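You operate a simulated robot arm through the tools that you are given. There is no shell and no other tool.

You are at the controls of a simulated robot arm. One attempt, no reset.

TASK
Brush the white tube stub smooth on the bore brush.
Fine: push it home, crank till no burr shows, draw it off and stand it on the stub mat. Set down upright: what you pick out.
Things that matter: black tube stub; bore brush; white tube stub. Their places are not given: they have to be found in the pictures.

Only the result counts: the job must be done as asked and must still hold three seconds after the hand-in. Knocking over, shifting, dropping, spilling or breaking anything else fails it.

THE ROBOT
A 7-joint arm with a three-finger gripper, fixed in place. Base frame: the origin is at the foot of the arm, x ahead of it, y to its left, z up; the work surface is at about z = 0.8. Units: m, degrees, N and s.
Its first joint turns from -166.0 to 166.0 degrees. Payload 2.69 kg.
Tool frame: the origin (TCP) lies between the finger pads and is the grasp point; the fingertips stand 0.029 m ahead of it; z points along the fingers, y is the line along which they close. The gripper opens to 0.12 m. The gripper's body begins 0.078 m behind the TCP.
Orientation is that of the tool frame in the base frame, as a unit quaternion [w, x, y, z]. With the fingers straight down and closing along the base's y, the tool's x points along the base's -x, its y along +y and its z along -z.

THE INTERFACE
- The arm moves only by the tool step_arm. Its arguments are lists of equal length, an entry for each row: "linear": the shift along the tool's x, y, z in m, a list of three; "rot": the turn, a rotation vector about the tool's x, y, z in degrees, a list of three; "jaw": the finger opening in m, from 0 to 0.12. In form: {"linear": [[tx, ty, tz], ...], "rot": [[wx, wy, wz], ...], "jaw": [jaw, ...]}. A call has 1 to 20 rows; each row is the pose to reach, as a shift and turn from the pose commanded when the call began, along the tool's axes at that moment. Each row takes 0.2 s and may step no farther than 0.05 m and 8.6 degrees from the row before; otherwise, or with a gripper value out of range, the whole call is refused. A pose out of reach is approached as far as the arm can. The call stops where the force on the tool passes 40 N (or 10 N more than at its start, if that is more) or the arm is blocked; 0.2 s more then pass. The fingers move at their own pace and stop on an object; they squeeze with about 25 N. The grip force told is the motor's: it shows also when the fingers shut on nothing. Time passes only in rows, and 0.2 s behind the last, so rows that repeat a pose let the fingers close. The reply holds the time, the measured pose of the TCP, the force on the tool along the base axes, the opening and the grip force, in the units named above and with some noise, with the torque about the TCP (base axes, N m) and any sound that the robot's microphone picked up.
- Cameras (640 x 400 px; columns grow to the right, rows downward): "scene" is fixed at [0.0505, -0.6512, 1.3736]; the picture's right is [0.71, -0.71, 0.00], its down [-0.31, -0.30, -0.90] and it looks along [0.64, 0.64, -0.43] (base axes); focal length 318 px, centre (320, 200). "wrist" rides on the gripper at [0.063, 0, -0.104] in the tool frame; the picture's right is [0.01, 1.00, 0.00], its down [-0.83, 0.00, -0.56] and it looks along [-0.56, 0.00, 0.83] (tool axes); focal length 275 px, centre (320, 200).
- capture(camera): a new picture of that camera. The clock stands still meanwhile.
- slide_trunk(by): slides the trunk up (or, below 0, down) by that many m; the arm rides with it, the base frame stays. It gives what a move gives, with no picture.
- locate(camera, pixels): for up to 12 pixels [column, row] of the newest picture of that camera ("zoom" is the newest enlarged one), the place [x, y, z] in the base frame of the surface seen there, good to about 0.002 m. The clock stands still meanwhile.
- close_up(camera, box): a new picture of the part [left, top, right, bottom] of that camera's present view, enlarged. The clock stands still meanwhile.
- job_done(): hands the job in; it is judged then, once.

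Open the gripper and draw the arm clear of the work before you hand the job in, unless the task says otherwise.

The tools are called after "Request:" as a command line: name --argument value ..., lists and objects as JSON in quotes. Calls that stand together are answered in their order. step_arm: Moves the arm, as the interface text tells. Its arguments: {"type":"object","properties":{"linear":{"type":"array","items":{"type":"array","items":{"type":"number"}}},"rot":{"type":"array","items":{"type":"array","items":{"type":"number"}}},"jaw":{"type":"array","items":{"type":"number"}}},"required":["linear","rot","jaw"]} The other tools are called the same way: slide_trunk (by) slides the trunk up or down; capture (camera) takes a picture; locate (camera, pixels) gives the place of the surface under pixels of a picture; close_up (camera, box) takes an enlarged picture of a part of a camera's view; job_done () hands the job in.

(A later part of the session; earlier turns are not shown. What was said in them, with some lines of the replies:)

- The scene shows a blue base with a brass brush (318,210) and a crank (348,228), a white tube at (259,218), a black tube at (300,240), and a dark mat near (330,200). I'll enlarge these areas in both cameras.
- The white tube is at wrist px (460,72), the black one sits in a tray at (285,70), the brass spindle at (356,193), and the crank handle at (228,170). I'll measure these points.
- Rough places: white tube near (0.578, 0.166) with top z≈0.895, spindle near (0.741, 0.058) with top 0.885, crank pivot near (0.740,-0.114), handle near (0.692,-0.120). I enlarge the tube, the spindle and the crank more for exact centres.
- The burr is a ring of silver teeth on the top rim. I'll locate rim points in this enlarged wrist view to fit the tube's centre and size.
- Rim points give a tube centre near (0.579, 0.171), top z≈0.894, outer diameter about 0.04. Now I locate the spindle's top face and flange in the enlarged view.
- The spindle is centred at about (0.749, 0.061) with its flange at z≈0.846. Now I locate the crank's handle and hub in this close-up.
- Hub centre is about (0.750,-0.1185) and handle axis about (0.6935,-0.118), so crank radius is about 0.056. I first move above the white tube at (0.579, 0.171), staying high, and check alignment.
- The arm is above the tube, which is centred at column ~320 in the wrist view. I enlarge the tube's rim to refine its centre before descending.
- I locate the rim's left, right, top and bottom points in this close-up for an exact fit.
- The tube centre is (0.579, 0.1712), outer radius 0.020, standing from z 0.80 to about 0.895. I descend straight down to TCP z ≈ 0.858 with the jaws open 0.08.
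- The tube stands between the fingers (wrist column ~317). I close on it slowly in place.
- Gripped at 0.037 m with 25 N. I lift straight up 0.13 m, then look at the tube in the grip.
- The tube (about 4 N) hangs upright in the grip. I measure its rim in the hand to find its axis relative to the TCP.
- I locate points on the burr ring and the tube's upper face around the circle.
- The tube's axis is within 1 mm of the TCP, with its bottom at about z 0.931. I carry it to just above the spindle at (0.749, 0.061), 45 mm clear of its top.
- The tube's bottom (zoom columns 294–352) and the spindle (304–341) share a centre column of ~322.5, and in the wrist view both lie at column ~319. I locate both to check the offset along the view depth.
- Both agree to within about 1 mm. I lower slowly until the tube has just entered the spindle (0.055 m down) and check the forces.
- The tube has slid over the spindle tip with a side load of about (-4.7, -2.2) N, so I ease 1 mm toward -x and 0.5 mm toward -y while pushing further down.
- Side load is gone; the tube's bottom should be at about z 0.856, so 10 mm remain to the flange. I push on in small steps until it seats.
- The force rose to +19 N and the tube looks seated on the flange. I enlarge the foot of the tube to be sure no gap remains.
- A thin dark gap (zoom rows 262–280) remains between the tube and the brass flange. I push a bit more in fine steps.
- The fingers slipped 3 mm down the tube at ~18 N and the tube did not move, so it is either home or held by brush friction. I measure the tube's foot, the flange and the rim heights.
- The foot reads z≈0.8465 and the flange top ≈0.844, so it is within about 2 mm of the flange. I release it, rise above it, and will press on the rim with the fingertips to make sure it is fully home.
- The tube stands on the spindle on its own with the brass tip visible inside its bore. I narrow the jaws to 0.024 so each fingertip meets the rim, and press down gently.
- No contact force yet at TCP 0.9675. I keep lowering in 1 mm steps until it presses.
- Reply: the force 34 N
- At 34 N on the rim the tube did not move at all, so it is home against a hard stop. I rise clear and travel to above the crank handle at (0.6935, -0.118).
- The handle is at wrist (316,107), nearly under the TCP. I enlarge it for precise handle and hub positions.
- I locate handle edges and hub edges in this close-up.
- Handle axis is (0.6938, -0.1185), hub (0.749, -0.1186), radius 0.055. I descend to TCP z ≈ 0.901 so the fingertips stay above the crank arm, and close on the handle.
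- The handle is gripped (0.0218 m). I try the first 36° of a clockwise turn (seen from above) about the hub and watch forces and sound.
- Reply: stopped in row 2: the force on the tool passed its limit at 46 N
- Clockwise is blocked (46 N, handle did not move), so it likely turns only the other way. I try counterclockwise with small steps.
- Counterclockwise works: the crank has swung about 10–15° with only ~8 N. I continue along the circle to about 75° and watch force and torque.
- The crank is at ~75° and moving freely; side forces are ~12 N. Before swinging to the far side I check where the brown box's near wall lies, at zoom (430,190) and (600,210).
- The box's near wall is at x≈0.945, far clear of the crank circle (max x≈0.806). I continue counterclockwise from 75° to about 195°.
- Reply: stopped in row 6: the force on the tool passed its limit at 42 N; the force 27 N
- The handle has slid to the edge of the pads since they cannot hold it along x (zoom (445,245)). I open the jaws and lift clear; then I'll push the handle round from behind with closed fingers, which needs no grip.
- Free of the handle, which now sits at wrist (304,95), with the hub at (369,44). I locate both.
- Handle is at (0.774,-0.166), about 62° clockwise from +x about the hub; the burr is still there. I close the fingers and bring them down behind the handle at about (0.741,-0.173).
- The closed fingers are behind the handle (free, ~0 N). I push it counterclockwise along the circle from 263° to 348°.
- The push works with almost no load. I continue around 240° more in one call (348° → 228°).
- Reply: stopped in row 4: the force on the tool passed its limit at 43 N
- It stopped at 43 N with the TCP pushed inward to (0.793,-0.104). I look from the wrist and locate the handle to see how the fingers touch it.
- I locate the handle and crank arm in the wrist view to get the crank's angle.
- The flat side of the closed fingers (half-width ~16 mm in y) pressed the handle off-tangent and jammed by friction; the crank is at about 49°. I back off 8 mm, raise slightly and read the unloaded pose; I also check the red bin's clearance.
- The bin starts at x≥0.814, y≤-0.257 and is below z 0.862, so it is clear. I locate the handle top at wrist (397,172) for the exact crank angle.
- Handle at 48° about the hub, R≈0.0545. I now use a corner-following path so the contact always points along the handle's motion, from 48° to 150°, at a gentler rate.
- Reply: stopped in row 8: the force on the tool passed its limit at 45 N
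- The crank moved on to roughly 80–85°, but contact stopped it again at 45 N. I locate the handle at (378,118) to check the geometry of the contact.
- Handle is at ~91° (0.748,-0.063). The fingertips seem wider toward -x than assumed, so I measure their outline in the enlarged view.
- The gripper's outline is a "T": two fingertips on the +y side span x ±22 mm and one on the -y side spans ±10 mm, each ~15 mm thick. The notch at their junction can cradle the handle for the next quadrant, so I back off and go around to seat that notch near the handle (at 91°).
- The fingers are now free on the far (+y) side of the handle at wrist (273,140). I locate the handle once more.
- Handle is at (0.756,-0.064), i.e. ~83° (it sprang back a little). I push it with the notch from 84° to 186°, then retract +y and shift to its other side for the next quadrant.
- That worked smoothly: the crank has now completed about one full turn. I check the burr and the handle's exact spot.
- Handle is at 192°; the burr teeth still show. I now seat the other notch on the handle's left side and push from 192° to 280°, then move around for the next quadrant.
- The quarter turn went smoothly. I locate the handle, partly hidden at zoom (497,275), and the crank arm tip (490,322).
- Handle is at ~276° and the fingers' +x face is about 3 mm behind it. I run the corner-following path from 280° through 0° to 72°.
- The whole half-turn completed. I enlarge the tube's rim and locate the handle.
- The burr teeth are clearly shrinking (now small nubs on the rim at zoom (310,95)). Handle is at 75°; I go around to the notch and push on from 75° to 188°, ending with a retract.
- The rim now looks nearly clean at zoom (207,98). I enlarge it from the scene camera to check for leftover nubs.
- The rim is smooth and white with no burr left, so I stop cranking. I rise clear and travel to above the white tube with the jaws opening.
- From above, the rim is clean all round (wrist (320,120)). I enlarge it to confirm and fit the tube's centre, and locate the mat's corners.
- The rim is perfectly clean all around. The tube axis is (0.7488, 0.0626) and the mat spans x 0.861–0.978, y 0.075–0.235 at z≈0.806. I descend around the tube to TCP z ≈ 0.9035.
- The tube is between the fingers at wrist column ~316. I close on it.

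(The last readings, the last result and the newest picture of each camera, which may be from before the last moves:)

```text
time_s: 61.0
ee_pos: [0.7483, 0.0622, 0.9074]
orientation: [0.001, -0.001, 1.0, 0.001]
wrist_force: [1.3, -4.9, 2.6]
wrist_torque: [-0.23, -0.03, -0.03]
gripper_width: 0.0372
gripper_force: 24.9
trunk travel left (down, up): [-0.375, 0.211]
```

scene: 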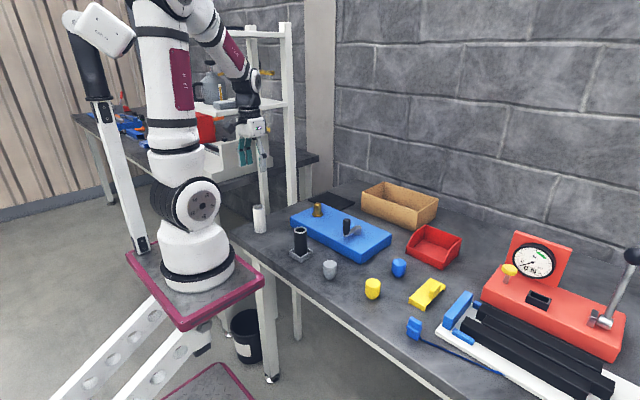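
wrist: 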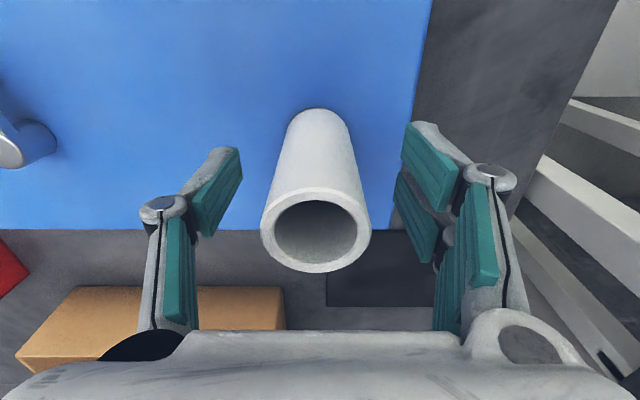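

Gripped at 0.037 m. I draw it off slowly, straight up.

Request:
step_arm --linear '[[0, 0, -0.003], [0, 0, -0.007], [0, 0, -0.012], [0, 0, -0.018], [0, 0, -0.025], [0, 0, -0.032], [0, 0, -0.04], [0, 0, -0.05], [0, 0, -0.065], [0, 0, -0.08], [0, 0, -0.08]]' --rot '[[0, 0, 0], [0, 0, 0], [0, 0, 0], [0, 0, 0], [0, 0, 0], [0, 0, 0], [0, 0, 0], [0, 0, 0], [0, 0, 0], [0, 0, 0], [0, 0, 0]]' --jaw '[0.03, 0.03, 0.03, 0.03, 0.03, 0.03, 0.03, 0.03, 0.03, 0.03, 0.03]'

Request:
close_up --camera "scene" --box '[270, 140, 370, 240]'

Request:
capture --camera "wrist"

```text
time_s: 63.4
ee_pos: [0.7466, 0.0618, 0.9869]
orientation: [0.0, -0.001, 1.0, 0.001]
wrist_force: [0.2, -0.2, -4.3]
wrist_torque: [0.01, 0.0, 0.0]
gripper_width: 0.0373
gripper_force: 24.9
trunk travel left (down, up): [-0.375, 0.211]
```

```text
4.00 times, centred on (320, 190) of scene
```

zoom: 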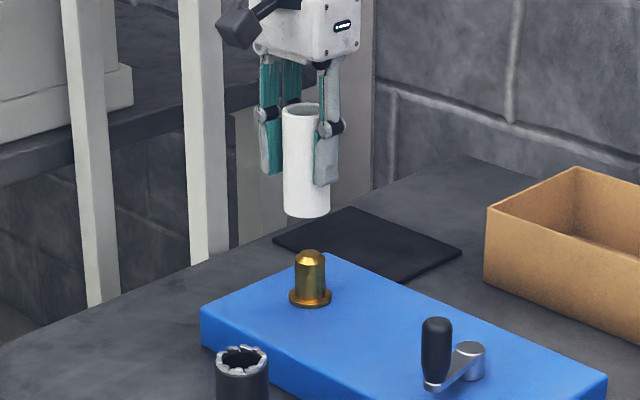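

```text
taken
```

wrist: 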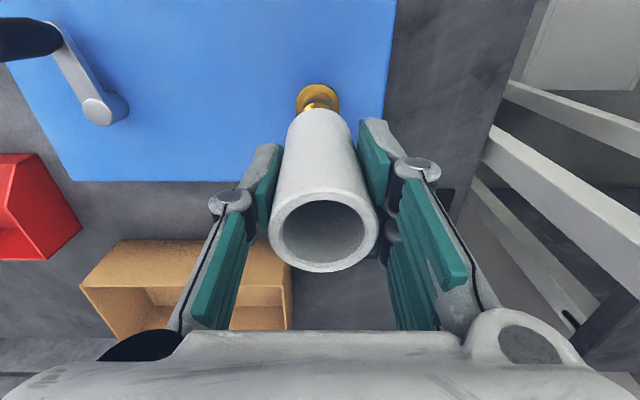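

The tube is off and held upright, bottom at about z 0.9265. I check its rim height in hand, then carry it over the mat centre (0.915, 0.153).

Request:
locate --camera "wrist" --pixels '[[276, 233], [371, 230], [323, 198], [323, 266], [323, 118]]'

Request:
step_arm --linear '[[-0.02, 0.01, 0], [-0.045, 0.024, 0], [-0.07, 0.038, 0], [-0.095, 0.052, 0], [-0.12, 0.065, 0], [-0.145, 0.079, 0], [-0.16, 0.087, 0], [-0.168, 0.091, 0], [-0.168, 0.091, 0]]' --rot '[[0, 0, 0], [0, 0, 0], [0, 0, 0], [0, 0, 0], [0, 0, 0], [0, 0, 0], [0, 0, 0], [0, 0, 0], [0, 0, 0]]' --jaw '[0.03, 0.03, 0.03, 0.03, 0.03, 0.03, 0.03, 0.03, 0.03]'

Request:
capture --camera "wrist"

Request:
close_up --camera "scene" --box '[270, 130, 400, 240]'

```text
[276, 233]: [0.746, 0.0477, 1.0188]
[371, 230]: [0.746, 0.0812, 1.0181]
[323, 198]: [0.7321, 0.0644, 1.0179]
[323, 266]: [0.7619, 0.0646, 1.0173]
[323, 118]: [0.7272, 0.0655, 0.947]
```

```text
time_s: 65.4
ee_pos: [0.9155, 0.1518, 0.9871]
orientation: [0.0, 0.0, 1.0, 0.001]
wrist_force: [0.4, 0.3, -3.7]
wrist_torque: [0.0, 0.02, 0.01]
gripper_width: 0.0371
gripper_force: 25.0
trunk travel left (down, up): [-0.375, 0.211]
```

```text
taken
```

wrist: 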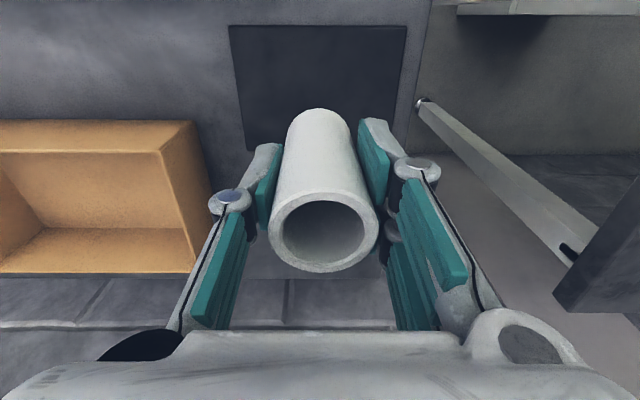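

```text
3.64 times, centred on (335, 185) of scene
```

zoom: 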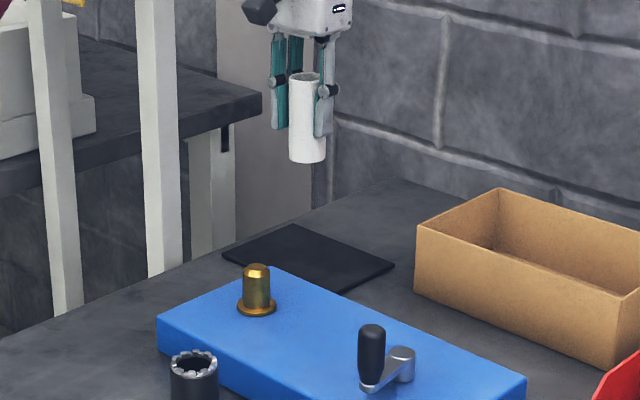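

The tube hangs above the mat; its bottom is ~0.059 below the TCP, so contact should come at TCP z ≈ 0.8655. I lower 0.115 m, keeping a few millimetres of margin.

Request:
step_arm --linear '[[0, 0, 0.02], [0, 0, 0.04], [0, 0, 0.06], [0, 0, 0.08], [0, 0, 0.095], [0, 0, 0.107], [0, 0, 0.115], [0, 0, 0.115]]' --rot '[[0, 0, 0], [0, 0, 0], [0, 0, 0], [0, 0, 0], [0, 0, 0], [0, 0, 0], [0, 0, 0], [0, 0, 0]]' --jaw '[0.03, 0.03, 0.03, 0.03, 0.03, 0.03, 0.03, 0.03]'

Request:
close_up --camera "scene" --box '[290, 150, 370, 220]'

```text
time_s: 67.2
ee_pos: [0.9152, 0.1527, 0.872]
orientation: [0.0, 0.0, 1.0, 0.001]
wrist_force: [0.7, -0.3, -3.7]
wrist_torque: [-0.04, 0.01, -0.01]
gripper_width: 0.0374
gripper_force: 24.7
trunk travel left (down, up): [-0.375, 0.211]
```

```text
5.71 times, centred on (330, 185) of scene
```

zoom: 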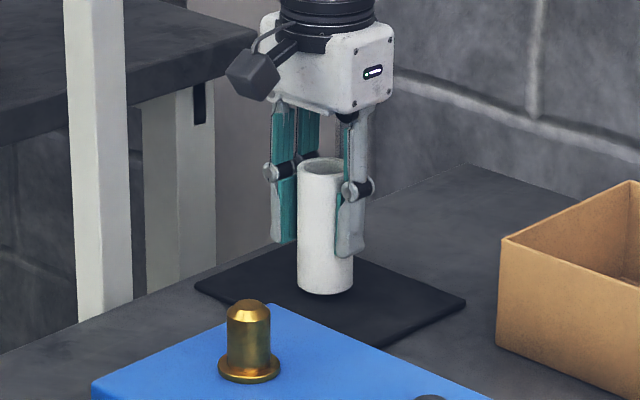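

The tube is a few millimetres above the mat and well inside it. I lower in 1 mm steps until it rests.

Request:
step_arm --linear '[[0, 0, 0.002], [0, 0, 0.004], [0, 0, 0.005], [0, 0, 0.006], [0, 0, 0.007], [0, 0, 0.007]]' --rot '[[0, 0, 0], [0, 0, 0], [0, 0, 0], [0, 0, 0], [0, 0, 0], [0, 0, 0]]' --jaw '[0.03, 0.03, 0.03, 0.03, 0.03, 0.03]'

Request:
close_up --camera "scene" --box '[305, 170, 355, 210]'

```text
time_s: 68.6
ee_pos: [0.9157, 0.1531, 0.8654]
orientation: [0.001, 0.0, 1.0, 0.001]
wrist_force: [-0.4, -1.1, 8.7]
wrist_torque: [0.13, -0.14, -0.04]
gripper_width: 0.0368
gripper_force: 25.5
trunk travel left (down, up): [-0.375, 0.211]
```

```text
10.00 times, centred on (330, 190) of scene
```

zoom: 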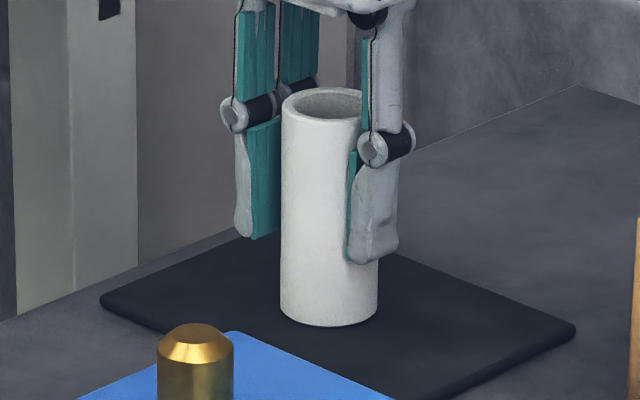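

The tube rests on the mat (force rose to +8.7 N). I ease up 1.5 mm to unload, then open the jaws gradually.

Request:
step_arm --linear '[[0, 0, -0.0012], [0, 0, -0.0015], [0, 0, -0.0015], [0, 0, -0.0015], [0, 0, -0.0015], [0, 0, -0.0015], [0, 0, -0.0015]]' --rot '[[0, 0, 0], [0, 0, 0], [0, 0, 0], [0, 0, 0], [0, 0, 0], [0, 0, 0], [0, 0, 0]]' --jaw '[0.03, 0.03, 0.04, 0.05, 0.065, 0.08, 0.08]'

Request:
capture --camera "wrist"

Request:
close_up --camera "scene" --box '[305, 170, 355, 210]'

```text
time_s: 70.2
ee_pos: [0.9158, 0.1525, 0.8655]
orientation: [0.0, 0.0, 1.0, 0.001]
wrist_force: [0.1, 0.5, 0.3]
wrist_torque: [0.02, 0.0, -0.02]
gripper_width: 0.0798
gripper_force: 0.0
trunk travel left (down, up): [-0.375, 0.211]
```

```text
taken
```

wrist: 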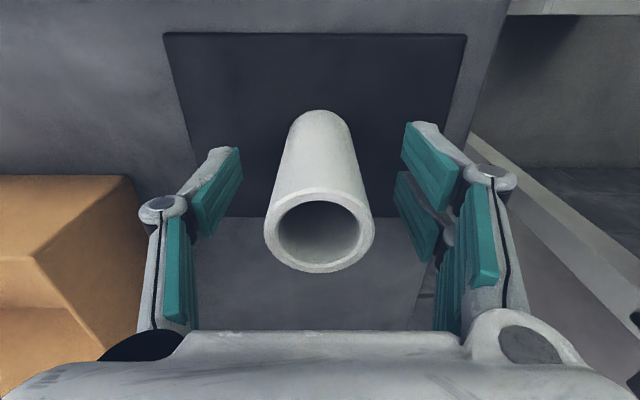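

```text
10.00 times, centred on (330, 190) of scene
```

zoom: 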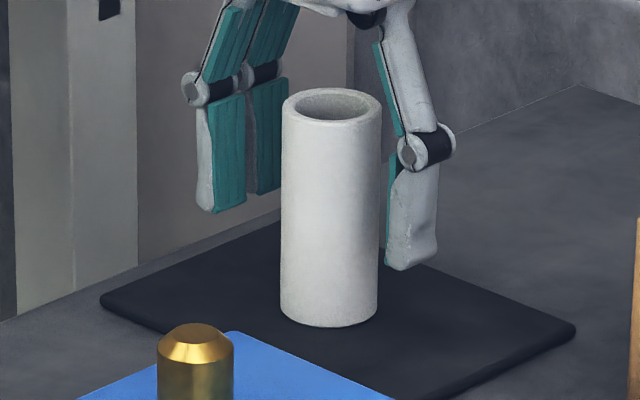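

The tube stands upright on the mat, free of the fingers on both sides. I rise straight up and draw the arm back over the near side.

Request:
step_arm --linear '[[0, 0, -0.02], [0, 0, -0.045], [0, 0, -0.075], [0, 0, -0.11], [0, 0, -0.15], [0, 0, -0.19], [0.04, -0.02, -0.2], [0.08, -0.04, -0.21], [0.12, -0.06, -0.22], [0.16, -0.08, -0.23], [0.2, -0.1, -0.24], [0.2, -0.1, -0.24]]' --rot '[[0, 0, 0], [0, 0, 0], [0, 0, 0], [0, 0, 0], [0, 0, 0], [0, 0, 0], [0, 0, 0], [0, 0, 0], [0, 0, 0], [0, 0, 0], [0, 0, 0], [0, 0, 0]]' --jaw '[0.08, 0.08, 0.08, 0.08, 0.08, 0.08, 0.08, 0.08, 0.08, 0.08, 0.08, 0.08]'

Request:
capture --camera "scene"

Request:
capture --camera "wrist"

```text
time_s: 72.8
ee_pos: [0.7162, 0.0511, 1.107]
orientation: [0.0, 0.0, 1.0, 0.001]
wrist_force: [-0.3, 0.3, -0.2]
wrist_torque: [-0.02, 0.02, -0.02]
gripper_width: 0.0801
gripper_force: 0.0
trunk travel left (down, up): [-0.375, 0.211]
```

```text
taken
```

scene: 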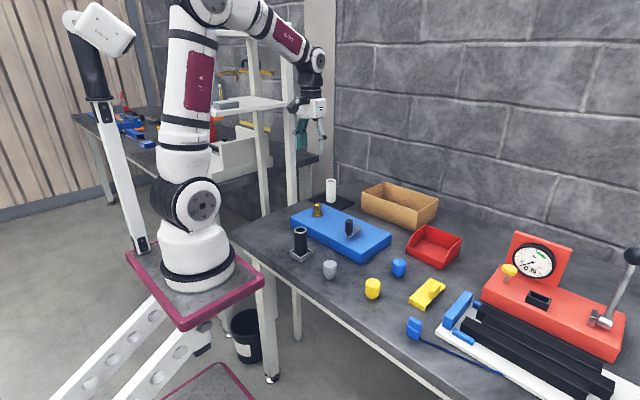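

```text
taken
```

wrist: 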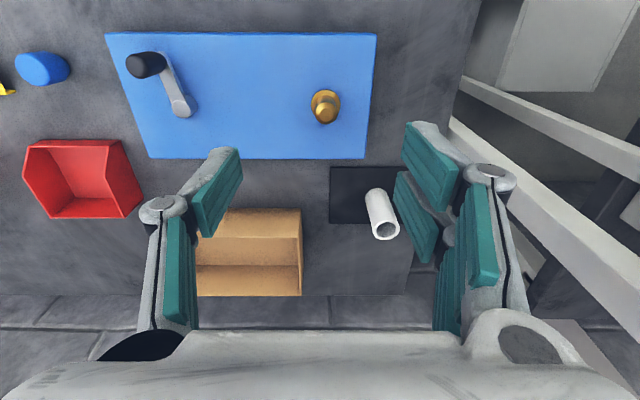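

The white tube stands on the mat at scene (331,190) and everything else looks as at the start. I take a final close-up to confirm the rim and the upright stand.

Request:
close_up --camera "scene" --box '[270, 165, 380, 265]'

Request:
close_up --camera "wrist" --box '[340, 170, 420, 250]'

```text
4.00 times, centred on (325, 215) of scene
```

zoom: 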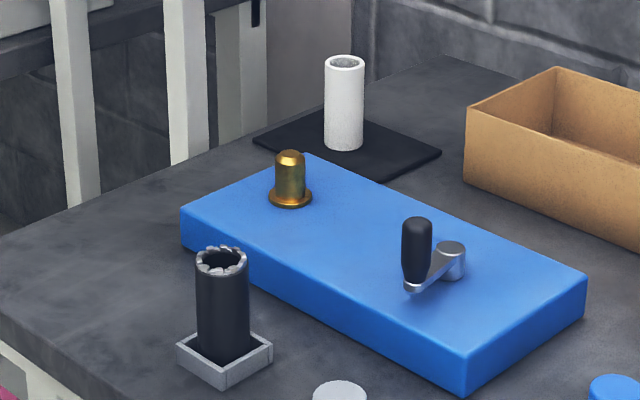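

```text
5.00 times, centred on (380, 210) of wrist
```

zoom: 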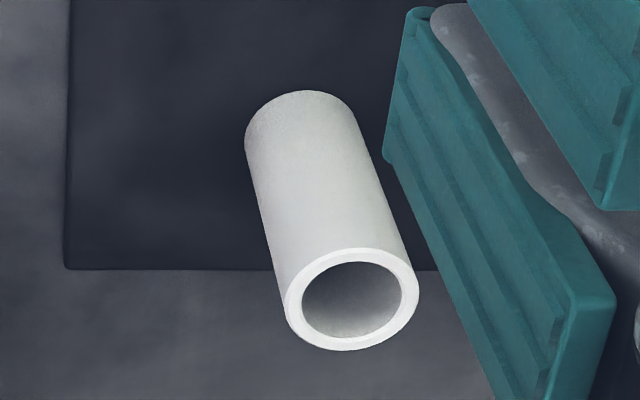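

The tube stands upright and burr-free on the mat. The black stub, brush base and other items are in place, and the arm is clear with its gripper open, so I hand the job in.

Request:
job_done

```text
The job is handed in.
```

The white tube stub is brushed smooth and standing upright on the stub mat. I've handed the job in; no verdict has come back.

- **Push home:** I pressed the stub onto the brush until it met a hard stop. It did not move under about 34 N on the rim. A thin gap of about 2 mm to the brass flange still showed at that point.
- **Cranking:** The crank only turns counterclockwise. Gripping the handle slipped, and two early pushes jammed against it, so I pushed it round with closed fingers. After about two full turns the burr was gone, and a clean rim showed all round.
- **Set down:** I drew the stub straight off and stood it near the middle of the mat. I then opened the gripper and moved the arm clear.

In the last pictures the black stub, the brush base and the other items in view are where they started. The crank handle is the only other thing that moved; it stopped about 10° from where it began.
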